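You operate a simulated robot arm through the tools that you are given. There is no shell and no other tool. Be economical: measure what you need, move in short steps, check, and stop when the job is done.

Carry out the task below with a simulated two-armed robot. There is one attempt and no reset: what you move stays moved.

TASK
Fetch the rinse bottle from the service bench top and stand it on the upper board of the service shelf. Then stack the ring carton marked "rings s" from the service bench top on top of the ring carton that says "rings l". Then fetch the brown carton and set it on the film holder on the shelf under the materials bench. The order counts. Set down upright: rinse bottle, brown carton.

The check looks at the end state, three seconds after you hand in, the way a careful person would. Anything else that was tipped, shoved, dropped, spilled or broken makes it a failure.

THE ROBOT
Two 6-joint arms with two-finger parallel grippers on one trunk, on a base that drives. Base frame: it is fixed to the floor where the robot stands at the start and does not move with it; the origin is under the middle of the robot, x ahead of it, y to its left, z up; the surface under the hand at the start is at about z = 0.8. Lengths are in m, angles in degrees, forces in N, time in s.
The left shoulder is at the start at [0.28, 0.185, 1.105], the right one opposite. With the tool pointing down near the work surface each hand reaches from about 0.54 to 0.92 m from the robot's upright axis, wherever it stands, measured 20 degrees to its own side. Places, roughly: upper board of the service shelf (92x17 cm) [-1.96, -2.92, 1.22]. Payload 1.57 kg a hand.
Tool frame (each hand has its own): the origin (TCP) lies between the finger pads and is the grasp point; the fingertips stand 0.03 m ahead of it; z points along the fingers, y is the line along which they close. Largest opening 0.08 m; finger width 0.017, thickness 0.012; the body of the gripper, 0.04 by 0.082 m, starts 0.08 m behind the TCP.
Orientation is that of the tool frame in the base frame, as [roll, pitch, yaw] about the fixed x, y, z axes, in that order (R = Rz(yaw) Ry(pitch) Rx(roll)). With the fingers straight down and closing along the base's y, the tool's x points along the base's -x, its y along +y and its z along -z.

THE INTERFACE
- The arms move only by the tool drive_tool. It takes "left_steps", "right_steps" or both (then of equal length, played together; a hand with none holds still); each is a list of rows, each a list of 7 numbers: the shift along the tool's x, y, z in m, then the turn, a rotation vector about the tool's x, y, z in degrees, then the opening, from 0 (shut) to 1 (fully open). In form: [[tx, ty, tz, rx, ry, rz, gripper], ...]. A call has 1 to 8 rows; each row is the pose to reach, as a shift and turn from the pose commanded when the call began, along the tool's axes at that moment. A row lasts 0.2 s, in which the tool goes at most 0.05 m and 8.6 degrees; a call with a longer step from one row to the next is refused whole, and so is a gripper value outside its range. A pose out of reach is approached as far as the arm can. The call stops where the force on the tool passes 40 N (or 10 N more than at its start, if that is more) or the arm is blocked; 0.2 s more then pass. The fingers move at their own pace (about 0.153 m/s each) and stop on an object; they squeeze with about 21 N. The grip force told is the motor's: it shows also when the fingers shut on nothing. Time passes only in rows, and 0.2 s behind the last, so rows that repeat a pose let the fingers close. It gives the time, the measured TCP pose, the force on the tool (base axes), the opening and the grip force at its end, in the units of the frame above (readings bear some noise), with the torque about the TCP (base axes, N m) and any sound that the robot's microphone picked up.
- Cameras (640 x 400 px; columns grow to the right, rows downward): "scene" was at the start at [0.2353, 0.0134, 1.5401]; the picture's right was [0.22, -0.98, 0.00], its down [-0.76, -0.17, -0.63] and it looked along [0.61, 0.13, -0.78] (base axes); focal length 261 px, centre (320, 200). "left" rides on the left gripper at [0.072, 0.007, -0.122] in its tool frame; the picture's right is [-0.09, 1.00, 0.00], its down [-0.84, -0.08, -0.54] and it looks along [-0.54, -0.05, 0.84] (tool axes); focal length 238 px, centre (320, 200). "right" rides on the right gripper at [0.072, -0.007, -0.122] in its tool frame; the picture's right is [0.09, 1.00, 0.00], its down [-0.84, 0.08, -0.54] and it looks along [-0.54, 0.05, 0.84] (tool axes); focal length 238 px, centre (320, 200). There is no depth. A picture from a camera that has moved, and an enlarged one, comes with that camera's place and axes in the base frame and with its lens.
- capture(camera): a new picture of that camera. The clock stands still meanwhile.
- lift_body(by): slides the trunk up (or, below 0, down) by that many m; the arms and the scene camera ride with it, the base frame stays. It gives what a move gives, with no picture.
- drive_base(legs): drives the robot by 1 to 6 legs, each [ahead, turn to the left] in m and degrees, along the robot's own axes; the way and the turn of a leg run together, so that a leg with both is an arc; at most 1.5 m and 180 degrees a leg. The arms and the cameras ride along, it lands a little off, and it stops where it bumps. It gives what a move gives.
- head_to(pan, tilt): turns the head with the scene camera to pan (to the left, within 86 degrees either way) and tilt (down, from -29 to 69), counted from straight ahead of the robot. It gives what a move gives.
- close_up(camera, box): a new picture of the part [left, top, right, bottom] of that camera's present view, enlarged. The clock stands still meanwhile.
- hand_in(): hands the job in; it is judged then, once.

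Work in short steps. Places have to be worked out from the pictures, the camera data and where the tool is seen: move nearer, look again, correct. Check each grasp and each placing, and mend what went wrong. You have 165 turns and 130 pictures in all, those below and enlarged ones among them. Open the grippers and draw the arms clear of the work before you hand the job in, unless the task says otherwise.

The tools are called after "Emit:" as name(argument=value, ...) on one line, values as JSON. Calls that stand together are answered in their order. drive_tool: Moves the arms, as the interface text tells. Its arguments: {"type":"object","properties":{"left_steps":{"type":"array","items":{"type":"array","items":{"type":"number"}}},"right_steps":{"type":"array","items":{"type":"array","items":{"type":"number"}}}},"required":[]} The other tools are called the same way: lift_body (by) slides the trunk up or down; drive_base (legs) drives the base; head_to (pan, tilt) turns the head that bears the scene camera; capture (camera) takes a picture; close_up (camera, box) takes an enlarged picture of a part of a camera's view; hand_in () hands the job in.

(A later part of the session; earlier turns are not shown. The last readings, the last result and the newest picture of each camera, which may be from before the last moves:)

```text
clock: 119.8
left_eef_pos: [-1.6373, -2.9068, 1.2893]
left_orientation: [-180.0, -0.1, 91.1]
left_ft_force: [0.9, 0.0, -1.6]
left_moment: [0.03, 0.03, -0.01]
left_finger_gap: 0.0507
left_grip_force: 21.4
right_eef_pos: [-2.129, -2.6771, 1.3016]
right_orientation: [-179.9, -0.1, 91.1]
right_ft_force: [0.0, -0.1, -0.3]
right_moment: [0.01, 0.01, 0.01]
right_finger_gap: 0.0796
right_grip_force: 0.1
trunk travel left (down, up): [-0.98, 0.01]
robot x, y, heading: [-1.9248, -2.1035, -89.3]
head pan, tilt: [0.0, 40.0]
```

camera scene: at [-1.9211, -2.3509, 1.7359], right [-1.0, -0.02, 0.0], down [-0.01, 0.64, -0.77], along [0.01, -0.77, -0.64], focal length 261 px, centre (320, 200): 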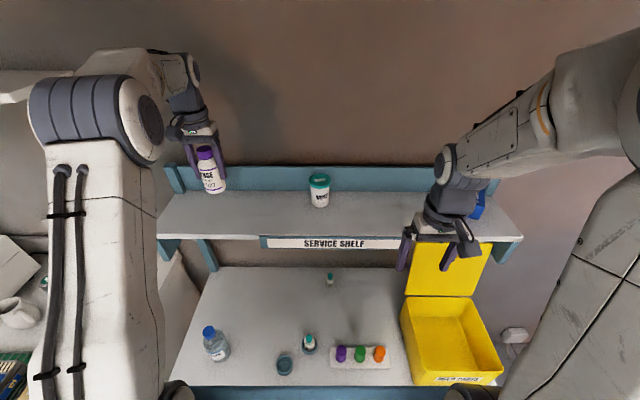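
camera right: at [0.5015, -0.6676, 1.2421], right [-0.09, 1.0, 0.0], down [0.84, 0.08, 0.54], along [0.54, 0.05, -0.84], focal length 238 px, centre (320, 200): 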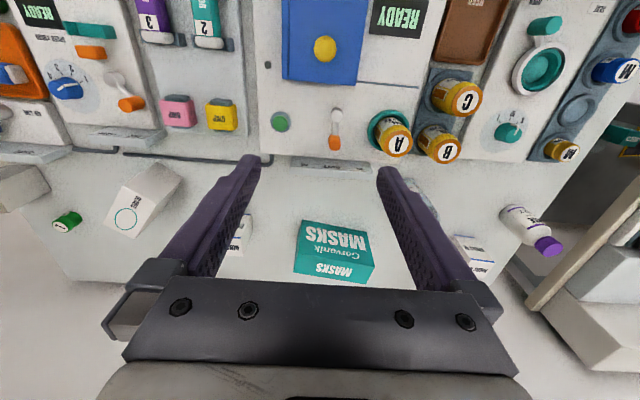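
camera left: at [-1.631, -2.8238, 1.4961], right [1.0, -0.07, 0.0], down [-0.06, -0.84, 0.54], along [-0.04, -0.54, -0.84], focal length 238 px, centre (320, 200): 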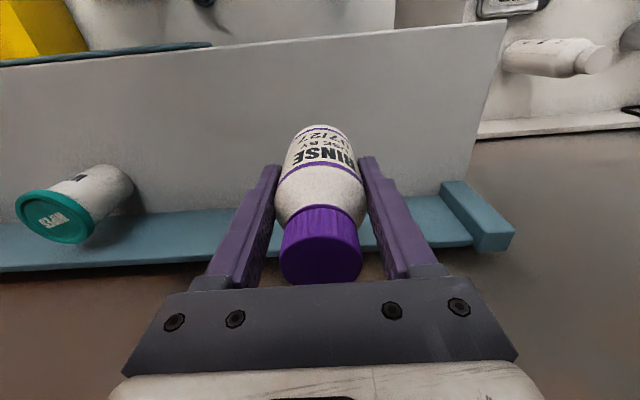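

Emit:
drive_tool(left_steps=[[0, 0, 0.002, 0, 0, 0, 0], [0, 0, 0.003, 0, 0, 0, 0], [0, 0, 0.003, 0, 0, 0, 0]])

Emit:
close_up(camera="scene", box=[150, 140, 270, 215])

```text
clock: 120.6
left_eef_pos: [-1.6369, -2.9075, 1.2874]
left_orientation: [-180.0, 0.0, 91.0]
left_ft_force: [-0.1, -0.9, -2.0]
left_moment: [0.0, 0.01, 0.0]
left_finger_gap: 0.0506
left_grip_force: 20.8
right_eef_pos: [-2.1283, -2.6764, 1.3001]
right_orientation: [180.0, 0.0, 91.0]
right_ft_force: [0.0, 0.0, -0.3]
right_moment: [0.01, -0.02, 0.02]
right_finger_gap: 0.0801
right_grip_force: 0.0
trunk travel left (down, up): [-0.98, 0.01]
robot x, y, heading: [-1.9269, -2.104, -89.1]
head pan, tilt: [0.0, 40.0]
```

```text
5.33 times, centred on (210, 178) of scene
camera zoom: at [-1.9212, -2.3507, 1.736], right [-1.0, -0.01, 0.0], down [-0.01, 0.64, -0.77], along [0.01, -0.77, -0.64], focal length 1392 px, centre (907, 320)
```

zoom: 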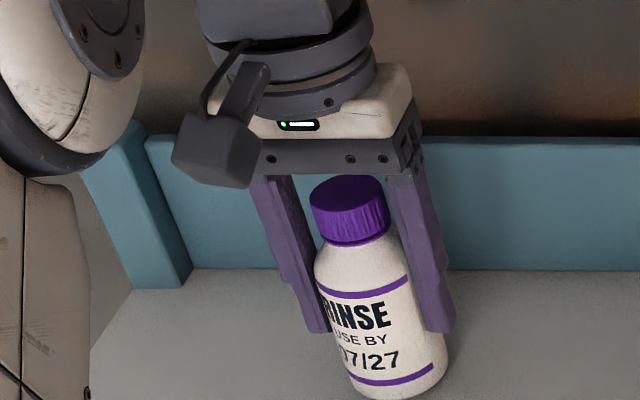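

Not yet touching (force still ~-2 N). Continue down gently.

Emit:
drive_tool(left_steps=[[0, 0, 0.001, 0, 0, 0, 0], [0, 0, 0.002, 0, 0, 0, 0], [0, 0, 0.003, 0, 0, 0, 0], [0, 0, 0.003, 0, 0, 0, 0]])

Emit:
drive_tool(left_steps=[[0, 0, 0.001, 0, 0, 0, 0], [0, 0, 0.002, 0, 0, 0, 0], [0, 0, 0.002, 0, 0, 0, 0]])

```text
clock: 121.6
left_eef_pos: [-1.6378, -2.9069, 1.2859]
left_orientation: [-180.0, -0.1, 91.0]
left_ft_force: [0.0, -0.2, -0.1]
left_moment: [-0.01, 0.0, -0.01]
left_finger_gap: 0.0509
left_grip_force: 21.0
right_eef_pos: [-2.1285, -2.6775, 1.3011]
right_orientation: [-180.0, 0.1, 91.0]
right_ft_force: [-1.4, 0.3, -0.8]
right_moment: [0.02, -0.03, 0.01]
right_finger_gap: 0.0801
right_grip_force: 0.1
trunk travel left (down, up): [-0.98, 0.01]
robot x, y, heading: [-1.9237, -2.1, -89.2]
head pan, tilt: [0.0, 40.0]
```

```text
clock: 122.4
left_eef_pos: [-1.6369, -2.9077, 1.2842]
left_orientation: [179.8, 0.2, 91.1]
left_ft_force: [-0.9, -0.3, 15.3]
left_moment: [0.2, 0.14, -0.03]
left_finger_gap: 0.0509
left_grip_force: 21.5
right_eef_pos: [-2.1287, -2.6766, 1.3021]
right_orientation: [179.9, 0.0, 91.0]
right_ft_force: [0.5, -0.5, -0.1]
right_moment: [-0.01, 0.02, 0.02]
right_finger_gap: 0.0798
right_grip_force: 0.1
trunk travel left (down, up): [-0.98, 0.01]
robot x, y, heading: [-1.9216, -2.0982, -88.9]
head pan, tilt: [0.0, 40.0]
```

Contact (15 N up). I back off 1 mm, open and rise.

Emit:
drive_tool(left_steps=[[0, 0, -0.001, 0, 0, 0, 0], [0, 0, -0.001, 0, 0, 0, 0.75], [0, 0, -0.001, 0, 0, 0, 1], [0, 0, -0.001, 0, 0, 0, 1], [0, 0, -0.03, 0, 0, 0, 1], [0, 0, -0.07, 0, 0, 0, 1], [0, 0, -0.11, 0, 0, 0, 1], [0, 0, -0.14, 0, 0, 0, 1]])

Emit:
drive_tool(left_steps=[[0.045, 0, 0, 0, 0, 0, 1], [0.09, 0, 0, 0, 0, 0, 1], [0.135, 0, 0, 0, 0, 0, 1], [0.18, 0, 0, 0, 0, 0, 1], [0.225, 0, 0, 0, 0, 0, 1], [0.27, 0, 0, 0, 0, 0, 1]])

Emit:
capture(camera="scene")

```text
clock: 124.2
left_eef_pos: [-1.6376, -2.9067, 1.4224]
left_orientation: [180.0, 0.0, 91.0]
left_ft_force: [0.0, 0.0, 0.2]
left_moment: [0.04, 0.0, 0.0]
left_finger_gap: 0.08
left_grip_force: 0.0
right_eef_pos: [-2.1286, -2.6771, 1.302]
right_orientation: [-180.0, 0.0, 91.1]
right_ft_force: [0.2, 0.4, 0.7]
right_moment: [-0.03, -0.01, -0.04]
right_finger_gap: 0.0799
right_grip_force: 0.1
trunk travel left (down, up): [-0.98, 0.01]
robot x, y, heading: [-1.9308, -2.102, -89.1]
head pan, tilt: [0.0, 40.0]
```

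```text
clock: 125.6
left_eef_pos: [-1.6427, -2.6356, 1.4215]
left_orientation: [180.0, 0.0, 91.0]
left_ft_force: [-0.5, 0.2, 0.4]
left_moment: [0.0, 0.01, -0.02]
left_finger_gap: 0.08
left_grip_force: 0.0
right_eef_pos: [-2.1282, -2.6761, 1.3011]
right_orientation: [180.0, 0.0, 91.1]
right_ft_force: [0.1, -0.8, 1.0]
right_moment: [0.0, 0.0, 0.01]
right_finger_gap: 0.08
right_grip_force: 0.0
trunk travel left (down, up): [-0.98, 0.01]
robot x, y, heading: [-1.9237, -2.1027, -89.2]
head pan, tilt: [0.0, 40.0]
```

```text
95 pictures are left
camera scene: at [-1.9214, -2.3505, 1.736], right [-1.0, -0.01, 0.0], down [-0.01, 0.64, -0.77], along [0.01, -0.77, -0.64], focal length 261 px, centre (320, 200)
```

scene: 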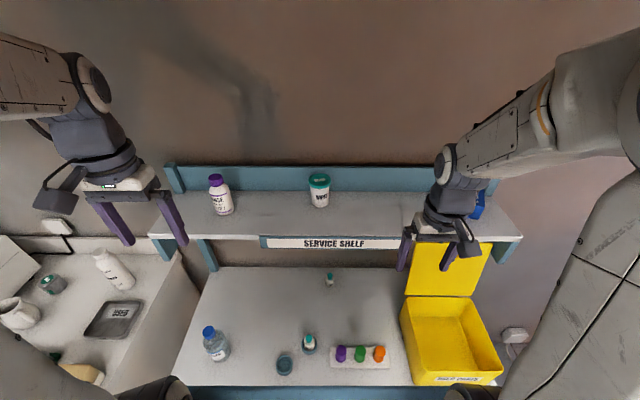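

Bottle stands well on the upper board. I return to the service bench for the ring cartons.

Emit:
drive_base(legs=[[-0.2, 0], [0, 89.2], [1.5, 0], [0.225, 0], [0, 90], [0.9, 0]])

Emit:
drive_base(legs=[[0, -90]])

Emit:
capture(camera="scene")

```text
clock: 147.5
left_eef_pos: [-0.5032, -0.444, 1.4216]
left_orientation: [-180.0, 0.0, -88.9]
left_ft_force: [-0.1, 0.0, -0.3]
left_moment: [0.0, 0.01, -0.03]
left_finger_gap: 0.0796
left_grip_force: 0.1
right_eef_pos: [-0.0178, -0.4031, 1.3012]
right_orientation: [179.9, 0.0, -89.0]
right_ft_force: [0.1, 0.1, 0.8]
right_moment: [0.01, 0.02, 0.0]
right_finger_gap: 0.0802
right_grip_force: 0.0
trunk travel left (down, up): [-0.98, 0.01]
robot x, y, heading: [-0.218, -0.9775, 90.9]
head pan, tilt: [0.0, 40.0]
```

```text
clock: 151.8
left_eef_pos: [0.3169, -0.696, 1.4224]
left_orientation: [-180.0, 0.0, -179.3]
left_ft_force: [0.0, -0.4, -0.1]
left_moment: [-0.02, 0.0, 0.01]
left_finger_gap: 0.08
left_grip_force: 0.1
right_eef_pos: [0.3538, -1.1839, 1.3016]
right_orientation: [180.0, 0.1, -179.2]
right_ft_force: [-0.2, -0.1, 0.3]
right_moment: [-0.01, -0.01, 0.0]
right_finger_gap: 0.08
right_grip_force: 0.0
trunk travel left (down, up): [-0.98, 0.01]
robot x, y, heading: [-0.2171, -0.9784, 0.5]
head pan, tilt: [0.0, 40.0]
```

```text
94 pictures are left
camera scene: at [0.0269, -0.9786, 1.736], right [0.01, -1.0, 0.0], down [-0.64, -0.01, -0.77], along [0.77, 0.01, -0.64], focal length 261 px, centre (320, 200)
```

scene: 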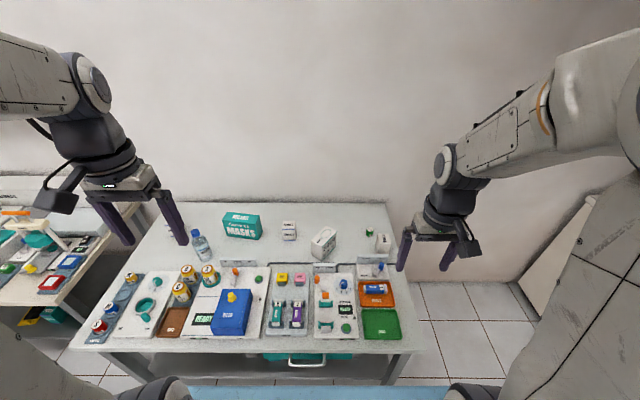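

Emit:
close_up(camera="scene", box=[260, 200, 420, 300])

Emit:
lift_body(by=-0.18)

Emit:
drive_base(legs=[[0.21, 0]])

Emit:
capture(camera="scene")

Emit:
capture(camera="right")

```text
4.00 times, centred on (340, 250) of scene
camera zoom: at [0.0269, -0.9786, 1.736], right [0.01, -1.0, 0.0], down [-0.64, -0.01, -0.77], along [0.77, 0.01, -0.64], focal length 1044 px, centre (240, 0)
```

zoom: 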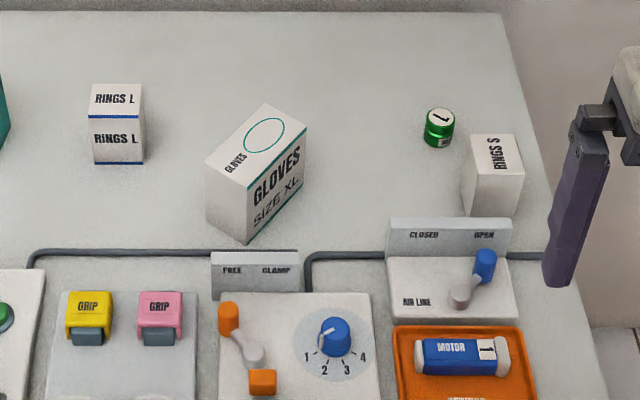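

```text
clock: 153.8
left_eef_pos: [0.3154, -0.6957, 1.2423]
left_orientation: [-179.9, -0.1, -179.3]
left_ft_force: [0.4, 0.5, 0.7]
left_moment: [0.0, -0.03, -0.02]
left_finger_gap: 0.0797
left_grip_force: 0.1
right_eef_pos: [0.3546, -1.183, 1.1207]
right_orientation: [179.9, -0.1, -179.2]
right_ft_force: [-0.4, -0.7, 0.5]
right_moment: [-0.04, -0.01, 0.01]
right_finger_gap: 0.0798
right_grip_force: 0.1
trunk travel left (down, up): [-0.8, 0.19]
robot x, y, heading: [-0.2195, -0.981, 0.7]
head pan, tilt: [0.0, 40.0]
```

```text
clock: 155.4
left_eef_pos: [0.5275, -0.6944, 1.2423]
left_orientation: [-179.9, 0.0, -179.3]
left_ft_force: [0.0, 0.0, 0.6]
left_moment: [0.02, 0.02, 0.01]
left_finger_gap: 0.0801
left_grip_force: 0.0
right_eef_pos: [0.5657, -1.1819, 1.1212]
right_orientation: [180.0, 0.0, -179.3]
right_ft_force: [-0.3, 0.5, -0.1]
right_moment: [-0.01, -0.04, 0.0]
right_finger_gap: 0.0797
right_grip_force: 0.1
trunk travel left (down, up): [-0.8, 0.19]
robot x, y, heading: [-0.0064, -0.9754, 0.4]
head pan, tilt: [0.0, 40.0]
```

```text
92 pictures are left
camera scene: at [0.2379, -0.9768, 1.556], right [0.01, -1.0, 0.0], down [-0.64, -0.01, -0.77], along [0.77, 0.01, -0.64], focal length 261 px, centre (320, 200)
```

scene: 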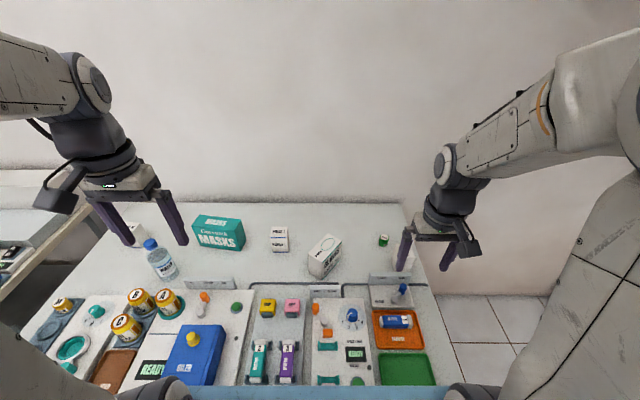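

```text
91 pictures are left
camera right: at [0.4936, -1.1885, 1.2421], right [-0.1, 0.99, 0.0], down [0.84, 0.09, 0.54], along [0.54, 0.06, -0.84], focal length 238 px, centre (320, 200)
```

right: 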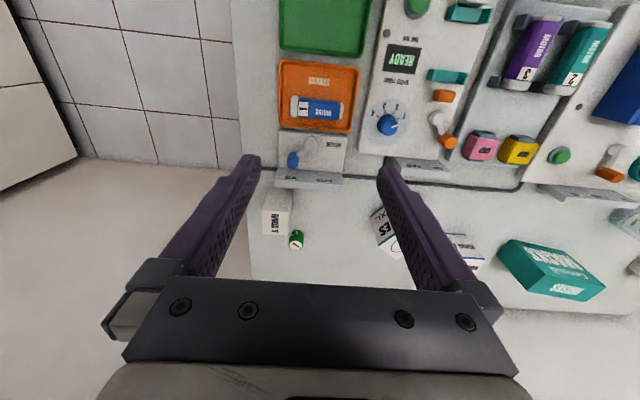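

RINGS S is at about (0.79,-1.245), RINGS L at about (0.875,-0.823). I move the right hand over S and look closer.

Emit:
drive_tool(right_steps=[[-0.04, -0.01, 0.01, 0, 0, 0, 1], [-0.08, -0.02, 0.02, 0, 0, 0, 1], [-0.12, -0.03, 0.03, 0, 0, 0, 1], [-0.16, -0.04, 0.045, 0, 0, 0, 1], [-0.195, -0.05, 0.06, 0, 0, 0, 1], [-0.22, -0.06, 0.08, 0, 0, 0, 1]])

Emit:
capture(camera="right")

Emit:
close_up(camera="scene", box=[340, 200, 480, 290])

```text
clock: 156.8
left_eef_pos: [0.5271, -0.694, 1.2426]
left_orientation: [179.9, -0.1, -179.3]
left_ft_force: [0.8, -0.2, 0.3]
left_moment: [-0.01, 0.02, -0.01]
left_finger_gap: 0.0802
left_grip_force: 0.1
right_eef_pos: [0.7864, -1.2394, 1.0411]
right_orientation: [180.0, 0.1, -179.2]
right_ft_force: [-0.3, -0.2, -0.1]
right_moment: [0.0, 0.0, -0.02]
right_finger_gap: 0.0801
right_grip_force: 0.0
trunk travel left (down, up): [-0.8, 0.19]
robot x, y, heading: [-0.0111, -0.9791, 0.8]
head pan, tilt: [0.0, 40.0]
```

```text
90 pictures are left
camera right: at [0.7145, -1.2463, 1.1619], right [-0.1, 0.99, 0.0], down [0.84, 0.09, 0.54], along [0.54, 0.06, -0.84], focal length 238 px, centre (320, 200)
```

right: 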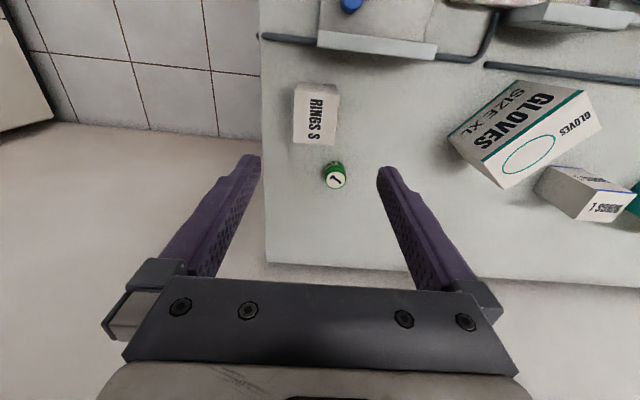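

```text
4.44 times, centred on (410, 245) of scene
camera zoom: at [0.2382, -0.9767, 1.556], right [0.01, -1.0, 0.0], down [-0.64, -0.01, -0.77], along [0.77, 0.01, -0.64], focal length 1160 px, centre (-80, 0)
```

zoom: 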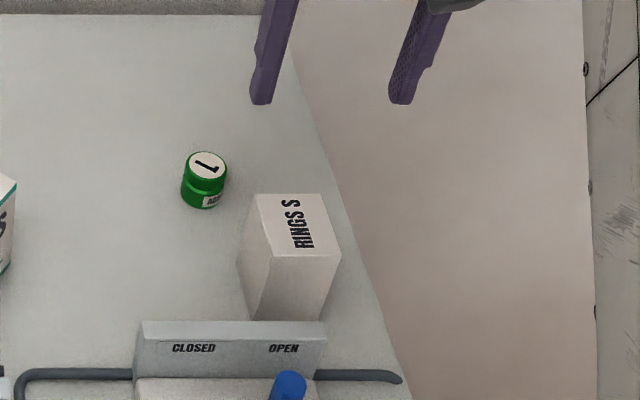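

Carton S: top centre ≈ (0.788,-1.242), ~5×5.5 cm, top z≈0.88, aligned with axes. I descend to z≈0.846 and close.

Emit:
drive_tool(right_steps=[[-0.002, -0.003, 0.045, 0, 0, 0, 1], [-0.002, -0.003, 0.09, 0, 0, 0, 1], [-0.002, -0.003, 0.135, 0, 0, 0, 1], [-0.002, -0.003, 0.175, 0, 0, 0, 1], [-0.002, -0.003, 0.195, 0, 0, 0, 1], [-0.002, -0.003, 0.195, 0, 0, 0, 0.2], [-0.002, -0.003, 0.195, 0, 0, 0, 0], [-0.002, -0.003, 0.195, 0, 0, 0, 0]])

Emit:
capture(camera="right")

```text
clock: 158.6
left_eef_pos: [0.5278, -0.6949, 1.2406]
left_orientation: [-180.0, 0.1, -179.3]
left_ft_force: [0.4, 0.4, -0.2]
left_moment: [0.02, 0.03, -0.02]
left_finger_gap: 0.0801
left_grip_force: 0.0
right_eef_pos: [0.7877, -1.2434, 0.8456]
right_orientation: [179.9, -0.2, -179.4]
right_ft_force: [0.4, -0.1, -0.1]
right_moment: [-0.02, -0.01, 0.0]
right_finger_gap: 0.0499
right_grip_force: 20.8
trunk travel left (down, up): [-0.8, 0.19]
robot x, y, heading: [-0.0082, -0.9716, 0.4]
head pan, tilt: [0.0, 40.0]
```

```text
88 pictures are left
camera right: at [0.7161, -1.2496, 0.9667], right [-0.1, 0.99, 0.0], down [0.84, 0.09, 0.54], along [0.54, 0.06, -0.84], focal length 238 px, centre (320, 200)
```

right: 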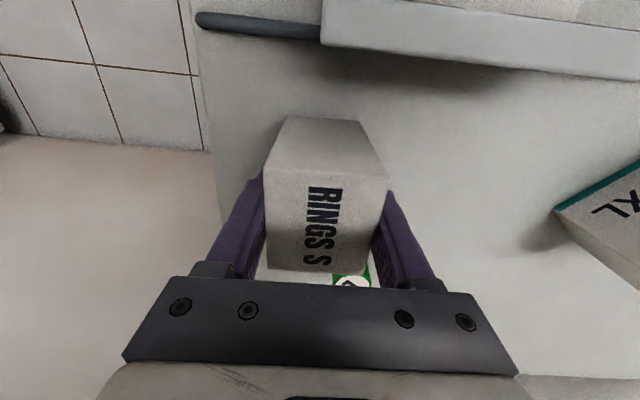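

Gripped, centred. Lift and retract.

Emit:
drive_tool(right_steps=[[0, 0, -0.045, 0, 0, 0, 0], [0, 0, -0.09, 0, 0, 0, 0], [0, 0, -0.135, 0, 0, 0, 0], [0, 0, -0.18, 0, 0, 0, 0], [0.03, 0, -0.215, 0, 0, 0, 0], [0.06, 0.01, -0.25, 0, 0, 0, 0], [0.09, 0.02, -0.28, 0, 0, 0, 0], [0.13, 0.03, -0.305, 0, 0, 0, 0]])

Emit:
drive_tool(right_steps=[[0.045, 0, 0, 0, 0, 0, 0], [0.09, 0, 0, 0, 0, 0, 0], [0.1, 0.01, 0, 0, 0, 0, 0]])

Emit:
drive_base(legs=[[-0.2, 0], [0, 90], [0.42, 0], [0, -90.5], [0.2, 0]])

Emit:
capture(camera="scene")

Emit:
capture(camera="right")

```text
clock: 160.4
left_eef_pos: [0.5277, -0.694, 1.2416]
left_orientation: [-180.0, 0.0, -179.3]
left_ft_force: [-0.4, 1.1, -0.4]
left_moment: [0.02, -0.01, 0.01]
left_finger_gap: 0.0802
left_grip_force: 0.0
right_eef_pos: [0.6561, -1.2141, 1.151]
right_orientation: [180.0, -0.2, -179.4]
right_ft_force: [0.7, 0.1, 0.3]
right_moment: [0.0, -0.01, -0.01]
right_finger_gap: 0.0496
right_grip_force: 20.9
trunk travel left (down, up): [-0.8, 0.19]
robot x, y, heading: [-0.0073, -0.9743, 0.3]
head pan, tilt: [0.0, 40.0]
```

```text
clock: 161.2
left_eef_pos: [0.5273, -0.6956, 1.2415]
left_orientation: [179.9, 0.0, -179.3]
left_ft_force: [-0.1, 0.6, 0.3]
left_moment: [-0.02, -0.01, 0.01]
left_finger_gap: 0.0801
left_grip_force: 0.1
right_eef_pos: [0.5575, -1.2054, 1.1516]
right_orientation: [-180.0, 0.1, -179.3]
right_ft_force: [0.9, 0.4, -1.1]
right_moment: [0.0, -0.02, -0.03]
right_finger_gap: 0.0498
right_grip_force: 21.0
trunk travel left (down, up): [-0.8, 0.19]
robot x, y, heading: [-0.0063, -0.9797, 0.7]
head pan, tilt: [0.0, 40.0]
```

```text
clock: 173.9
left_eef_pos: [0.5266, -0.2795, 1.2421]
left_orientation: [180.0, 0.0, 180.0]
left_ft_force: [0.4, 0.6, 0.3]
left_moment: [-0.01, 0.0, 0.01]
left_finger_gap: 0.0802
left_grip_force: 0.1
right_eef_pos: [0.5501, -0.7893, 1.1499]
right_orientation: [179.9, 0.0, 179.9]
right_ft_force: [0.2, -0.1, 0.1]
right_moment: [-0.03, -0.04, -0.02]
right_finger_gap: 0.0499
right_grip_force: 21.0
trunk travel left (down, up): [-0.8, 0.19]
robot x, y, heading: [-0.0156, -0.5525, -0.0]
head pan, tilt: [0.0, 40.0]
```

```text
87 pictures are left
camera scene: at [0.233, -0.5571, 1.556], right [0.0, -1.0, 0.0], down [-0.64, 0.0, -0.77], along [0.77, 0.0, -0.64], focal length 261 px, centre (320, 200)
```

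scene: 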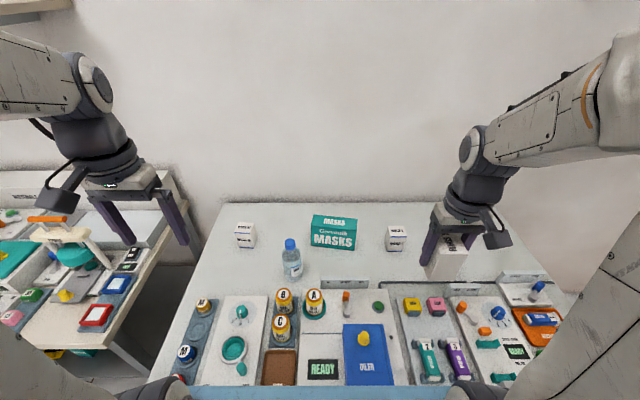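

```text
86 pictures are left
camera right: at [0.4783, -0.796, 1.2724], right [-0.09, 1.0, 0.0], down [0.84, 0.08, 0.54], along [0.54, 0.05, -0.84], focal length 238 px, centre (320, 200)
```

right: 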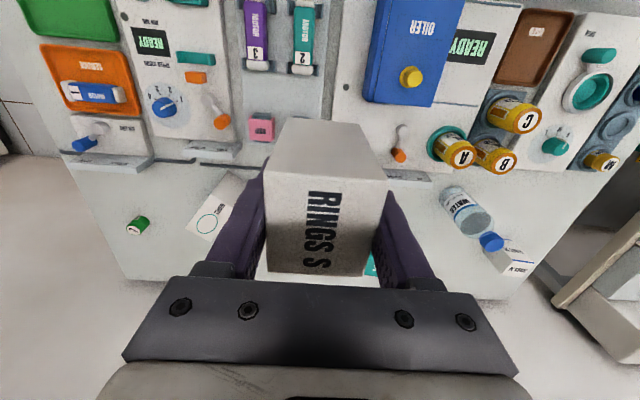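

Rings L at scene (396,238). I zoom to measure it precisely.

Emit:
drive_base(legs=[[0.05, 0]])

Emit:
close_up(camera="scene", box=[360, 210, 440, 260])

```text
clock: 174.8
left_eef_pos: [0.5775, -0.28, 1.2422]
left_orientation: [180.0, 0.0, -179.9]
left_ft_force: [-0.9, -0.2, -0.1]
left_moment: [0.01, 0.03, 0.02]
left_finger_gap: 0.0803
left_grip_force: 0.1
right_eef_pos: [0.601, -0.7902, 1.1517]
right_orientation: [-180.0, 0.1, -179.9]
right_ft_force: [0.1, 0.0, -0.9]
right_moment: [0.05, 0.0, 0.02]
right_finger_gap: 0.05
right_grip_force: 20.7
trunk travel left (down, up): [-0.8, 0.19]
robot x, y, heading: [0.0361, -0.5521, -0.0]
head pan, tilt: [0.0, 40.0]
```

```text
8.00 times, centred on (400, 235) of scene
camera zoom: at [0.2835, -0.557, 1.556], right [0.0, -1.0, 0.0], down [-0.64, 0.0, -0.77], along [0.77, 0.0, -0.64], focal length 2088 px, centre (-320, -80)
```

zoom: 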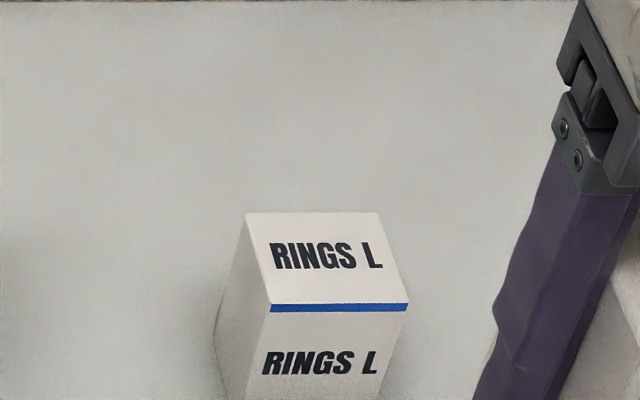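

L: top x 0.842–0.893, y −0.859–−0.799, centre (0.867,−0.829), top ≈0.88. I move S over it at z≈0.96.

Emit:
drive_tool(right_steps=[[-0.045, -0.006, 0.015, 0, 0, 0, 0], [-0.09, -0.012, 0.03, 0, 0, 0, 0], [-0.135, -0.018, 0.045, 0, 0, 0, 0], [-0.18, -0.025, 0.06, 0, 0, 0, 0], [-0.225, -0.032, 0.08, 0, 0, 0, 0], [-0.26, -0.038, 0.11, 0, 0, 0, 0], [-0.266, -0.039, 0.15, 0, 0, 0, 0], [-0.266, -0.039, 0.19, 0, 0, 0, 0]])

Emit:
close_up(camera="scene", box=[340, 190, 460, 265])

Emit:
capture(camera="right")

```text
clock: 176.6
left_eef_pos: [0.5763, -0.2785, 1.2421]
left_orientation: [180.0, 0.0, -179.9]
left_ft_force: [-0.5, 0.0, 0.0]
left_moment: [0.0, -0.04, 0.0]
left_finger_gap: 0.0801
left_grip_force: 0.0
right_eef_pos: [0.8658, -0.8295, 0.961]
right_orientation: [180.0, 0.0, 179.9]
right_ft_force: [-0.3, -0.1, -0.3]
right_moment: [-0.01, 0.03, 0.04]
right_finger_gap: 0.0496
right_grip_force: 21.2
trunk travel left (down, up): [-0.8, 0.19]
robot x, y, heading: [0.036, -0.5555, 0.1]
head pan, tilt: [0.0, 40.0]
```

```text
5.33 times, centred on (400, 228) of scene
camera zoom: at [0.2839, -0.557, 1.556], right [0.0, -1.0, 0.0], down [-0.64, 0.0, -0.77], along [0.77, 0.0, -0.64], focal length 1392 px, centre (-107, 53)
```

zoom: 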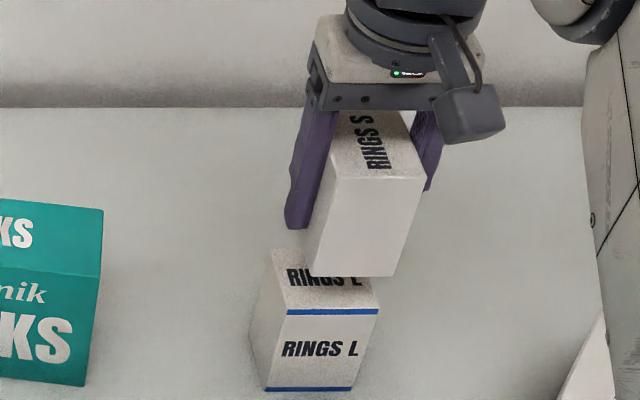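

```text
83 pictures are left
camera right: at [0.7948, -0.8352, 1.0814], right [-0.09, 1.0, 0.0], down [0.84, 0.08, 0.54], along [0.54, 0.05, -0.84], focal length 238 px, centre (320, 200)
```

right: 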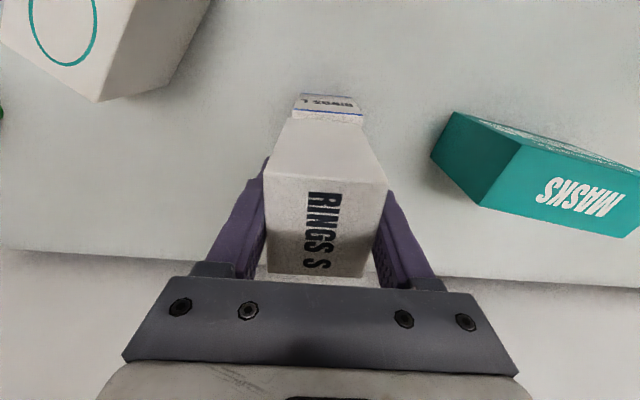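

Aligned (centres both at y≈−0.830). Lower close to contact.

Emit:
drive_tool(right_steps=[[0, 0, 0.015, 0, 0, 0, 0], [0, 0, 0.028, 0, 0, 0, 0], [0, 0, 0.031, 0, 0, 0, 0], [0, 0, 0.033, 0, 0, 0, 0]])

Emit:
drive_tool(right_steps=[[0, 0, 0.001, 0, 0, 0, 0], [0, 0, 0.002, 0, 0, 0, 0], [0, 0, 0.002, 0, 0, 0, 0]])

Emit:
close_up(camera="scene", box=[340, 190, 460, 265])

```text
clock: 177.6
left_eef_pos: [0.5762, -0.2778, 1.2411]
left_orientation: [-179.9, 0.0, 180.0]
left_ft_force: [0.6, -1.5, -0.2]
left_moment: [-0.02, 0.03, 0.01]
left_finger_gap: 0.0799
left_grip_force: 0.1
right_eef_pos: [0.8656, -0.8292, 0.9301]
right_orientation: [-180.0, -0.1, -180.0]
right_ft_force: [-4.2, -0.4, 10.8]
right_moment: [0.03, 0.26, 0.02]
right_finger_gap: 0.0497
right_grip_force: 21.7
trunk travel left (down, up): [-0.8, 0.19]
robot x, y, heading: [0.0397, -0.5548, 0.2]
head pan, tilt: [0.0, 40.0]
```

```text
clock: 178.4
left_eef_pos: [0.5763, -0.2778, 1.2426]
left_orientation: [180.0, 0.0, 180.0]
left_ft_force: [0.0, 0.4, -1.1]
left_moment: [0.01, 0.02, 0.0]
left_finger_gap: 0.0801
left_grip_force: 0.1
right_eef_pos: [0.8665, -0.8282, 0.9273]
right_orientation: [-179.9, 0.3, -180.0]
right_ft_force: [1.9, -1.3, 20.3]
right_moment: [0.05, -0.08, -0.02]
right_finger_gap: 0.05
right_grip_force: 20.6
trunk travel left (down, up): [-0.8, 0.19]
robot x, y, heading: [0.0403, -0.5561, -0.1]
head pan, tilt: [0.0, 40.0]
```

```text
5.33 times, centred on (400, 228) of scene
camera zoom: at [0.283, -0.5567, 1.5562], right [0.0, -1.0, 0.0], down [-0.64, 0.0, -0.77], along [0.77, 0.0, -0.64], focal length 1392 px, centre (-107, 53)
```

zoom: 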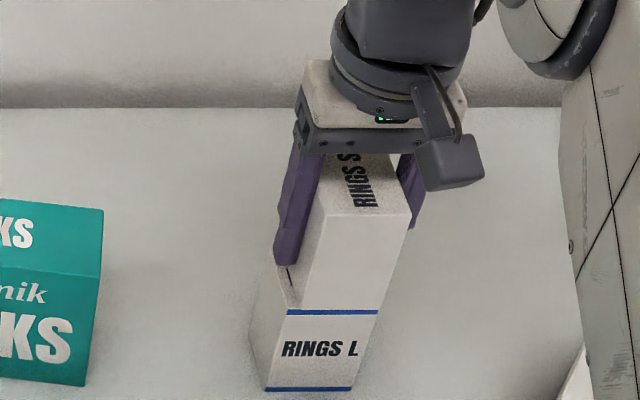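

Contact at 20 N, well aligned. Relieve 2 mm, release and rise.

Emit:
drive_tool(right_steps=[[0, 0, -0.001, 0, 0, 0, 0], [0, 0, -0.002, 0, 0, 0, 0], [0, 0, -0.002, 0, 0, 0, 0.8], [0, 0, -0.002, 0, 0, 0, 1], [0, 0, -0.03, 0, 0, 0, 1], [0, 0, -0.075, 0, 0, 0, 1], [0, 0, -0.12, 0, 0, 0, 1], [0, 0, -0.16, 0, 0, 0, 1]])

Emit:
drive_tool(right_steps=[[0.045, 0, -0.02, 0, 0, 0, 1], [0.09, 0, -0.03, 0, 0, 0, 1], [0.135, 0, -0.04, 0, 0, 0, 1], [0.18, 0, -0.04, 0, 0, 0, 1], [0.225, 0, -0.04, 0, 0, 0, 1], [0.27, 0, -0.04, 0, 0, 0, 1]])

Emit:
capture(camera="scene")

Emit:
close_up(camera="scene", box=[340, 190, 460, 265])

```text
clock: 180.2
left_eef_pos: [0.577, -0.2784, 1.2423]
left_orientation: [-180.0, -0.1, -179.9]
left_ft_force: [-0.5, 0.3, 0.2]
left_moment: [-0.01, 0.0, -0.02]
left_finger_gap: 0.0799
left_grip_force: 0.1
right_eef_pos: [0.8663, -0.8296, 1.0871]
right_orientation: [-179.9, -0.1, 180.0]
right_ft_force: [0.5, -0.2, 0.4]
right_moment: [0.02, 0.0, 0.02]
right_finger_gap: 0.0801
right_grip_force: 0.0
trunk travel left (down, up): [-0.8, 0.19]
robot x, y, heading: [0.0345, -0.5569, -0.2]
head pan, tilt: [0.0, 40.0]
```

```text
clock: 181.6
left_eef_pos: [0.5761, -0.2782, 1.2411]
left_orientation: [-180.0, 0.0, -180.0]
left_ft_force: [0.1, 0.7, 0.9]
left_moment: [-0.01, -0.01, 0.0]
left_finger_gap: 0.08
left_grip_force: 0.1
right_eef_pos: [0.5967, -0.8263, 1.1272]
right_orientation: [179.9, 0.1, 180.0]
right_ft_force: [-0.3, 0.8, 0.1]
right_moment: [0.05, 0.01, 0.01]
right_finger_gap: 0.0803
right_grip_force: 0.0
trunk travel left (down, up): [-0.8, 0.19]
robot x, y, heading: [0.0329, -0.5559, 0.2]
head pan, tilt: [0.0, 40.0]
```

```text
81 pictures are left
camera scene: at [0.2841, -0.557, 1.556], right [0.0, -1.0, 0.0], down [-0.64, 0.0, -0.77], along [0.77, 0.0, -0.64], focal length 261 px, centre (320, 200)
```

scene: 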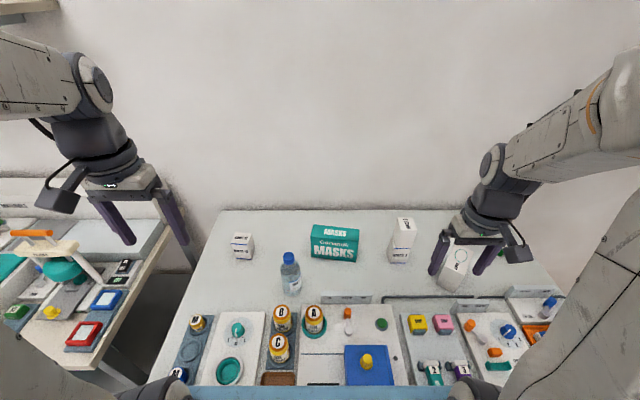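

```text
5.33 times, centred on (400, 228) of scene
camera zoom: at [0.2841, -0.557, 1.556], right [0.0, -1.0, 0.0], down [-0.64, 0.0, -0.77], along [0.77, 0.0, -0.64], focal length 1392 px, centre (-107, 53)
```

zoom: 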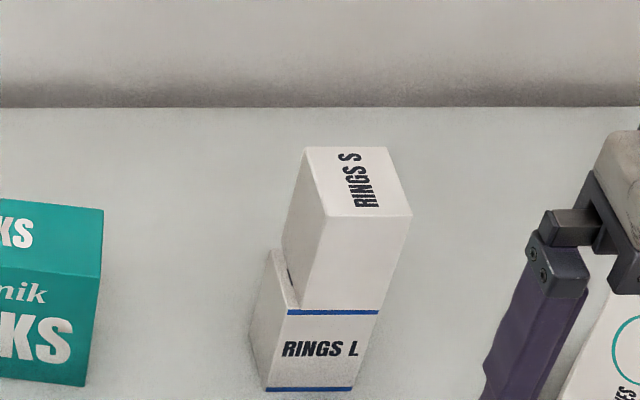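

S is stacked on L. Now I back off and look under the benches for the brown carton and film holder.

Emit:
drive_base(legs=[[-0.3, 0]])

Emit:
lift_body(by=-0.4)

Emit:
head_to(pan=40, tilt=40)

Emit:
capture(camera="scene")

Emit:
head_to(pan=0, tilt=45)

Emit:
capture(camera="scene")

```text
clock: 183.7
left_eef_pos: [0.2766, -0.2803, 1.2419]
left_orientation: [180.0, 0.1, 179.9]
left_ft_force: [0.3, 0.6, -0.6]
left_moment: [0.03, 0.02, 0.02]
left_finger_gap: 0.0801
left_grip_force: 0.2
right_eef_pos: [0.2951, -0.8284, 1.1255]
right_orientation: [-180.0, -0.1, 179.9]
right_ft_force: [0.0, -0.1, -0.5]
right_moment: [0.03, -0.01, 0.0]
right_finger_gap: 0.0801
right_grip_force: 0.2
trunk travel left (down, up): [-0.8, 0.19]
robot x, y, heading: [-0.2592, -0.5526, -0.4]
head pan, tilt: [0.0, 40.0]
```

```text
clock: 187.5
left_eef_pos: [0.2759, -0.2803, 0.8422]
left_orientation: [180.0, 0.1, 179.9]
left_ft_force: [0.1, 0.1, 0.0]
left_moment: [0.05, -0.01, 0.01]
left_finger_gap: 0.0802
left_grip_force: 0.0
right_eef_pos: [0.2961, -0.8292, 0.7257]
right_orientation: [180.0, -0.1, 179.9]
right_ft_force: [-0.2, 0.8, 0.2]
right_moment: [-0.01, -0.01, 0.02]
right_finger_gap: 0.0801
right_grip_force: 0.1
trunk travel left (down, up): [-0.4, 0.59]
robot x, y, heading: [-0.2629, -0.556, -0.2]
head pan, tilt: [0.0, 40.0]
```

```text
clock: 188.6
left_eef_pos: [0.2767, -0.2798, 0.8419]
left_orientation: [-180.0, 0.1, 180.0]
left_ft_force: [-0.2, -0.4, -0.3]
left_moment: [-0.01, 0.01, 0.01]
left_finger_gap: 0.0802
left_grip_force: 0.0
right_eef_pos: [0.2948, -0.829, 0.7248]
right_orientation: [180.0, -0.1, 179.9]
right_ft_force: [0.7, 0.8, 0.0]
right_moment: [0.02, 0.01, 0.02]
right_finger_gap: 0.0797
right_grip_force: 0.1
trunk travel left (down, up): [-0.4, 0.59]
robot x, y, heading: [-0.2645, -0.5529, -0.0]
head pan, tilt: [40.0, 40.0]
```

```text
79 pictures are left
camera scene: at [-0.0368, -0.5027, 1.156], right [0.64, -0.77, 0.0], down [-0.49, -0.41, -0.77], along [0.59, 0.49, -0.64], focal length 261 px, centre (320, 200)
```

scene: 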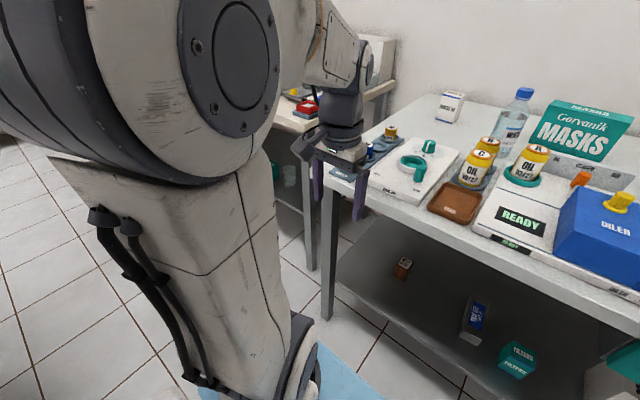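

```text
clock: 189.6
left_eef_pos: [0.2765, -0.2789, 0.8402]
left_orientation: [179.9, 0.0, 179.9]
left_ft_force: [0.5, 0.1, 0.2]
left_moment: [0.05, 0.01, -0.05]
left_finger_gap: 0.0799
left_grip_force: 0.0
right_eef_pos: [0.2948, -0.8291, 0.7248]
right_orientation: [-180.0, -0.1, 179.9]
right_ft_force: [-0.4, 0.5, -0.2]
right_moment: [-0.01, 0.01, -0.01]
right_finger_gap: 0.0797
right_grip_force: 0.0
trunk travel left (down, up): [-0.4, 0.59]
robot x, y, heading: [-0.2628, -0.5538, 0.1]
head pan, tilt: [0.0, 45.0]
```

```text
78 pictures are left
camera scene: at [-0.0207, -0.5573, 1.1487], right [0.0, -1.0, 0.0], down [-0.71, 0.0, -0.71], along [0.71, 0.0, -0.71], focal length 261 px, centre (320, 200)
```

scene: 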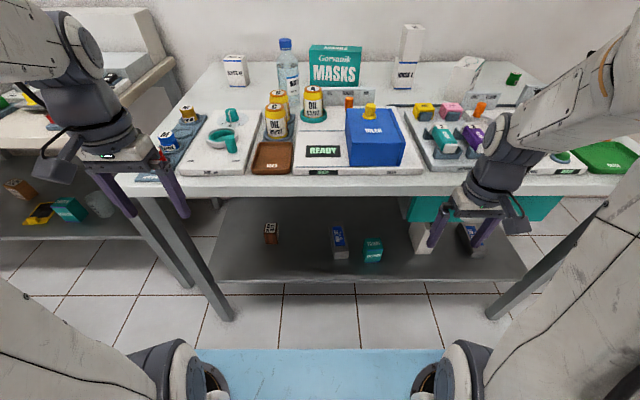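

A small brown carton is under the service bench (270,232), and there is another brown thing under the materials bench. Zoom both.

Emit:
close_up(camera="scene", box=[240, 205, 400, 305])

Emit:
close_up(camera="scene", box=[0, 150, 160, 250])

```text
4.00 times, centred on (320, 255) of scene
camera zoom: at [-0.0207, -0.5573, 1.1487], right [0.0, -1.0, 0.0], down [-0.71, 0.0, -0.71], along [0.71, 0.0, -0.71], focal length 1044 px, centre (320, -20)
```

zoom: 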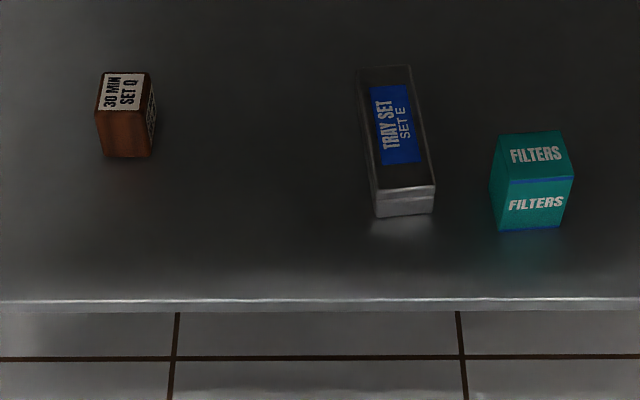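

```text
4.00 times, centred on (80, 200) of scene
camera zoom: at [-0.0207, -0.5573, 1.1487], right [0.0, -1.0, 0.0], down [-0.71, 0.0, -0.71], along [0.71, 0.0, -0.71], focal length 1044 px, centre (1280, 200)
```

zoom: 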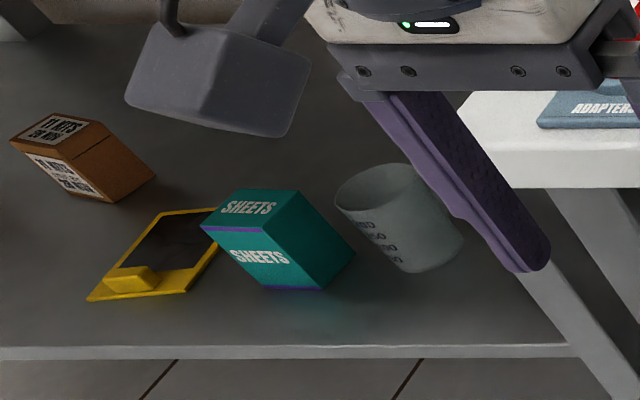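

The film holder is the yellow frame lying on the materials-bench shelf; two brown candidates: "30 MIN SET Q" and a "KITS 29 NOV" one. I move in front of the materials bench to look closer.

Emit:
lift_body(by=0.4)

Emit:
drive_base(legs=[[0, 90], [0.9, 0], [0, -90]])

Emit:
lift_body(by=-0.5)

Emit:
capture(camera="scene")

```text
clock: 193.5
left_eef_pos: [0.2765, -0.2812, 1.2422]
left_orientation: [180.0, 0.0, -180.0]
left_ft_force: [0.5, 0.3, 0.0]
left_moment: [0.02, -0.02, 0.05]
left_finger_gap: 0.0799
left_grip_force: 0.0
right_eef_pos: [0.2958, -0.8289, 1.1257]
right_orientation: [-179.9, -0.1, 180.0]
right_ft_force: [-0.4, 0.2, 0.6]
right_moment: [0.02, 0.02, 0.01]
right_finger_gap: 0.08
right_grip_force: 0.0
trunk travel left (down, up): [-0.8, 0.19]
robot x, y, heading: [-0.2632, -0.5574, -0.2]
head pan, tilt: [0.0, 45.0]
```

```text
clock: 203.7
left_eef_pos: [-0.2728, 0.9429, 1.243]
left_orientation: [179.9, 0.0, -115.9]
left_ft_force: [0.7, -0.2, 0.4]
left_moment: [0.0, -0.02, 0.0]
left_finger_gap: 0.0801
left_grip_force: 0.0
right_eef_pos: [0.23, 0.7188, 1.1252]
right_orientation: [-179.9, -0.1, -115.9]
right_ft_force: [-0.9, 0.4, -0.1]
right_moment: [-0.02, 0.0, -0.02]
right_finger_gap: 0.0801
right_grip_force: 0.0
trunk travel left (down, up): [-0.8, 0.19]
robot x, y, heading: [-0.26, 0.3384, 65.2]
head pan, tilt: [0.0, 45.0]
stopped in leg 3: the robot was blocked; the commanded pose is now the measured one
```

```text
refused: -0.5 is not a number from -0.4 to 0.4
```

```text
75 pictures are left
camera scene: at [-0.1566, 0.5517, 1.5487], right [0.91, -0.42, 0.0], down [-0.29, -0.64, -0.71], along [0.3, 0.64, -0.71], focal length 261 px, centre (320, 200)
```

scene: 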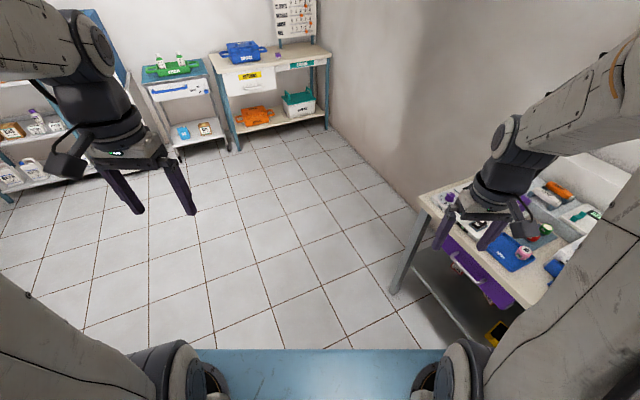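

The turn was blocked at heading 65°. I look to the sides to find what is touching.

Emit:
head_to(pan=86, tilt=45)

Emit:
capture(camera="scene")

Emit:
head_to(pan=-70, tilt=60)

Emit:
capture(camera="scene")

```text
clock: 205.3
left_eef_pos: [-0.272, 0.9426, 1.2425]
left_orientation: [179.9, 0.1, -116.1]
left_ft_force: [1.4, 0.1, -0.4]
left_moment: [-0.01, 0.0, -0.02]
left_finger_gap: 0.0799
left_grip_force: 0.1
right_eef_pos: [0.2298, 0.7188, 1.126]
right_orientation: [180.0, -0.2, -115.9]
right_ft_force: [-0.1, -0.1, -1.0]
right_moment: [-0.01, -0.05, 0.0]
right_finger_gap: 0.0801
right_grip_force: 0.0
trunk travel left (down, up): [-0.8, 0.19]
robot x, y, heading: [-0.2605, 0.3345, 65.3]
head pan, tilt: [85.9, 45.0]
```

```text
74 pictures are left
camera scene: at [-0.2614, 0.5167, 1.5487], right [0.48, 0.88, 0.0], down [0.62, -0.34, -0.71], along [-0.62, 0.34, -0.71], focal length 261 px, centre (320, 200)
```

scene: 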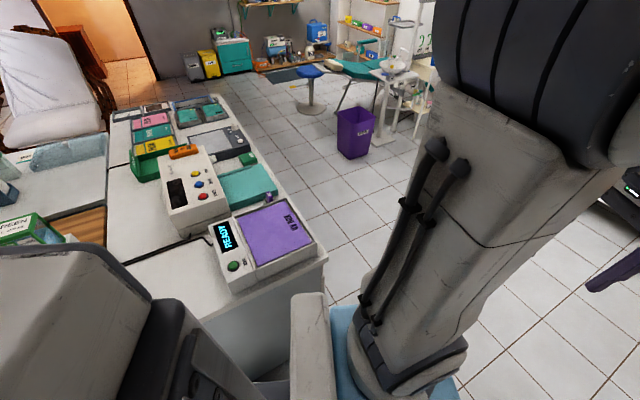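

```text
clock: 207.7
left_eef_pos: [-0.2717, 0.942, 1.2417]
left_orientation: [-180.0, -0.1, -115.9]
left_ft_force: [0.0, 0.0, 0.3]
left_moment: [0.0, 0.06, 0.01]
left_finger_gap: 0.0801
left_grip_force: 0.0
right_eef_pos: [0.2298, 0.7185, 1.1257]
right_orientation: [-179.9, -0.1, -115.8]
right_ft_force: [0.3, 0.7, 0.6]
right_moment: [0.03, -0.02, 0.01]
right_finger_gap: 0.0799
right_grip_force: 0.0
trunk travel left (down, up): [-0.8, 0.19]
robot x, y, heading: [-0.2575, 0.3341, 65.3]
head pan, tilt: [-70.0, 60.0]
```

```text
73 pictures are left
camera scene: at [-0.1237, 0.4721, 1.5293], right [-0.08, -1.0, 0.0], down [-0.86, 0.07, -0.5], along [0.5, -0.04, -0.87], focal length 261 px, centre (320, 200)
```

scene: 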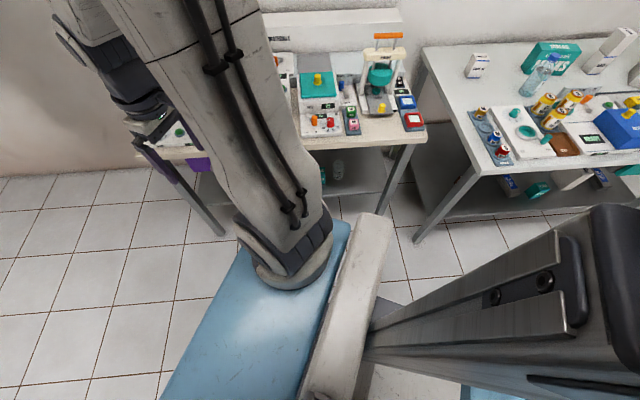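

The rear of the base touched the cabinet corner at x≈-0.67. I move ahead away from it, then finish the turn.

Emit:
drive_base(legs=[[0, 3], [0.22, 0], [0, -68]])

Emit:
lift_body(by=-0.4)

Emit:
head_to(pan=0, tilt=40)

Emit:
capture(camera="scene")

```text
clock: 212.8
left_eef_pos: [0.3688, 0.8056, 1.2434]
left_orientation: [179.9, 0.1, 178.6]
left_ft_force: [-0.9, -0.7, 0.1]
left_moment: [0.01, 0.01, -0.01]
left_finger_gap: 0.0797
left_grip_force: 0.0
right_eef_pos: [0.3748, 0.256, 1.1259]
right_orientation: [-179.9, -0.2, 178.7]
right_ft_force: [0.1, 0.3, 0.4]
right_moment: [-0.01, -0.04, 0.05]
right_finger_gap: 0.0799
right_grip_force: 0.0
trunk travel left (down, up): [-0.8, 0.19]
robot x, y, heading: [-0.176, 0.5402, -0.1]
head pan, tilt: [-70.0, 60.0]
```

```text
clock: 216.6
left_eef_pos: [0.3691, 0.8049, 0.8419]
left_orientation: [179.9, 0.0, 178.6]
left_ft_force: [0.0, 0.2, -0.1]
left_moment: [0.0, 0.02, 0.02]
left_finger_gap: 0.0802
left_grip_force: 0.0
right_eef_pos: [0.3748, 0.2559, 0.7261]
right_orientation: [180.0, -0.1, 178.7]
right_ft_force: [-0.7, 0.2, -0.1]
right_moment: [0.0, 0.03, -0.03]
right_finger_gap: 0.08
right_grip_force: 0.0
trunk travel left (down, up): [-0.4, 0.59]
robot x, y, heading: [-0.1744, 0.537, -0.1]
head pan, tilt: [-70.0, 60.0]
```

```text
clock: 218.0
left_eef_pos: [0.3693, 0.8061, 0.8425]
left_orientation: [179.9, 0.0, 178.6]
left_ft_force: [0.3, 0.7, -0.5]
left_moment: [0.02, 0.0, 0.0]
left_finger_gap: 0.0799
left_grip_force: 0.0
right_eef_pos: [0.3762, 0.256, 0.7251]
right_orientation: [180.0, -0.1, 178.8]
right_ft_force: [0.3, 0.5, 0.3]
right_moment: [-0.03, -0.03, 0.0]
right_finger_gap: 0.0802
right_grip_force: 0.2
trunk travel left (down, up): [-0.4, 0.59]
robot x, y, heading: [-0.1753, 0.542, -0.4]
head pan, tilt: [0.0, 40.0]
```

```text
72 pictures are left
camera scene: at [0.07, 0.5365, 1.156], right [0.0, -1.0, 0.0], down [-0.64, 0.0, -0.77], along [0.77, 0.0, -0.64], focal length 261 px, centre (320, 200)
```

scene: 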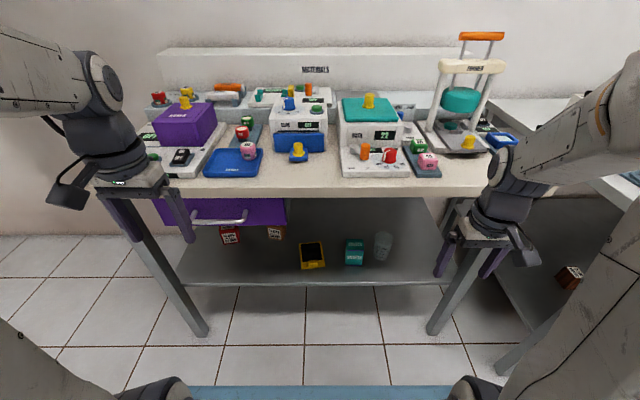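

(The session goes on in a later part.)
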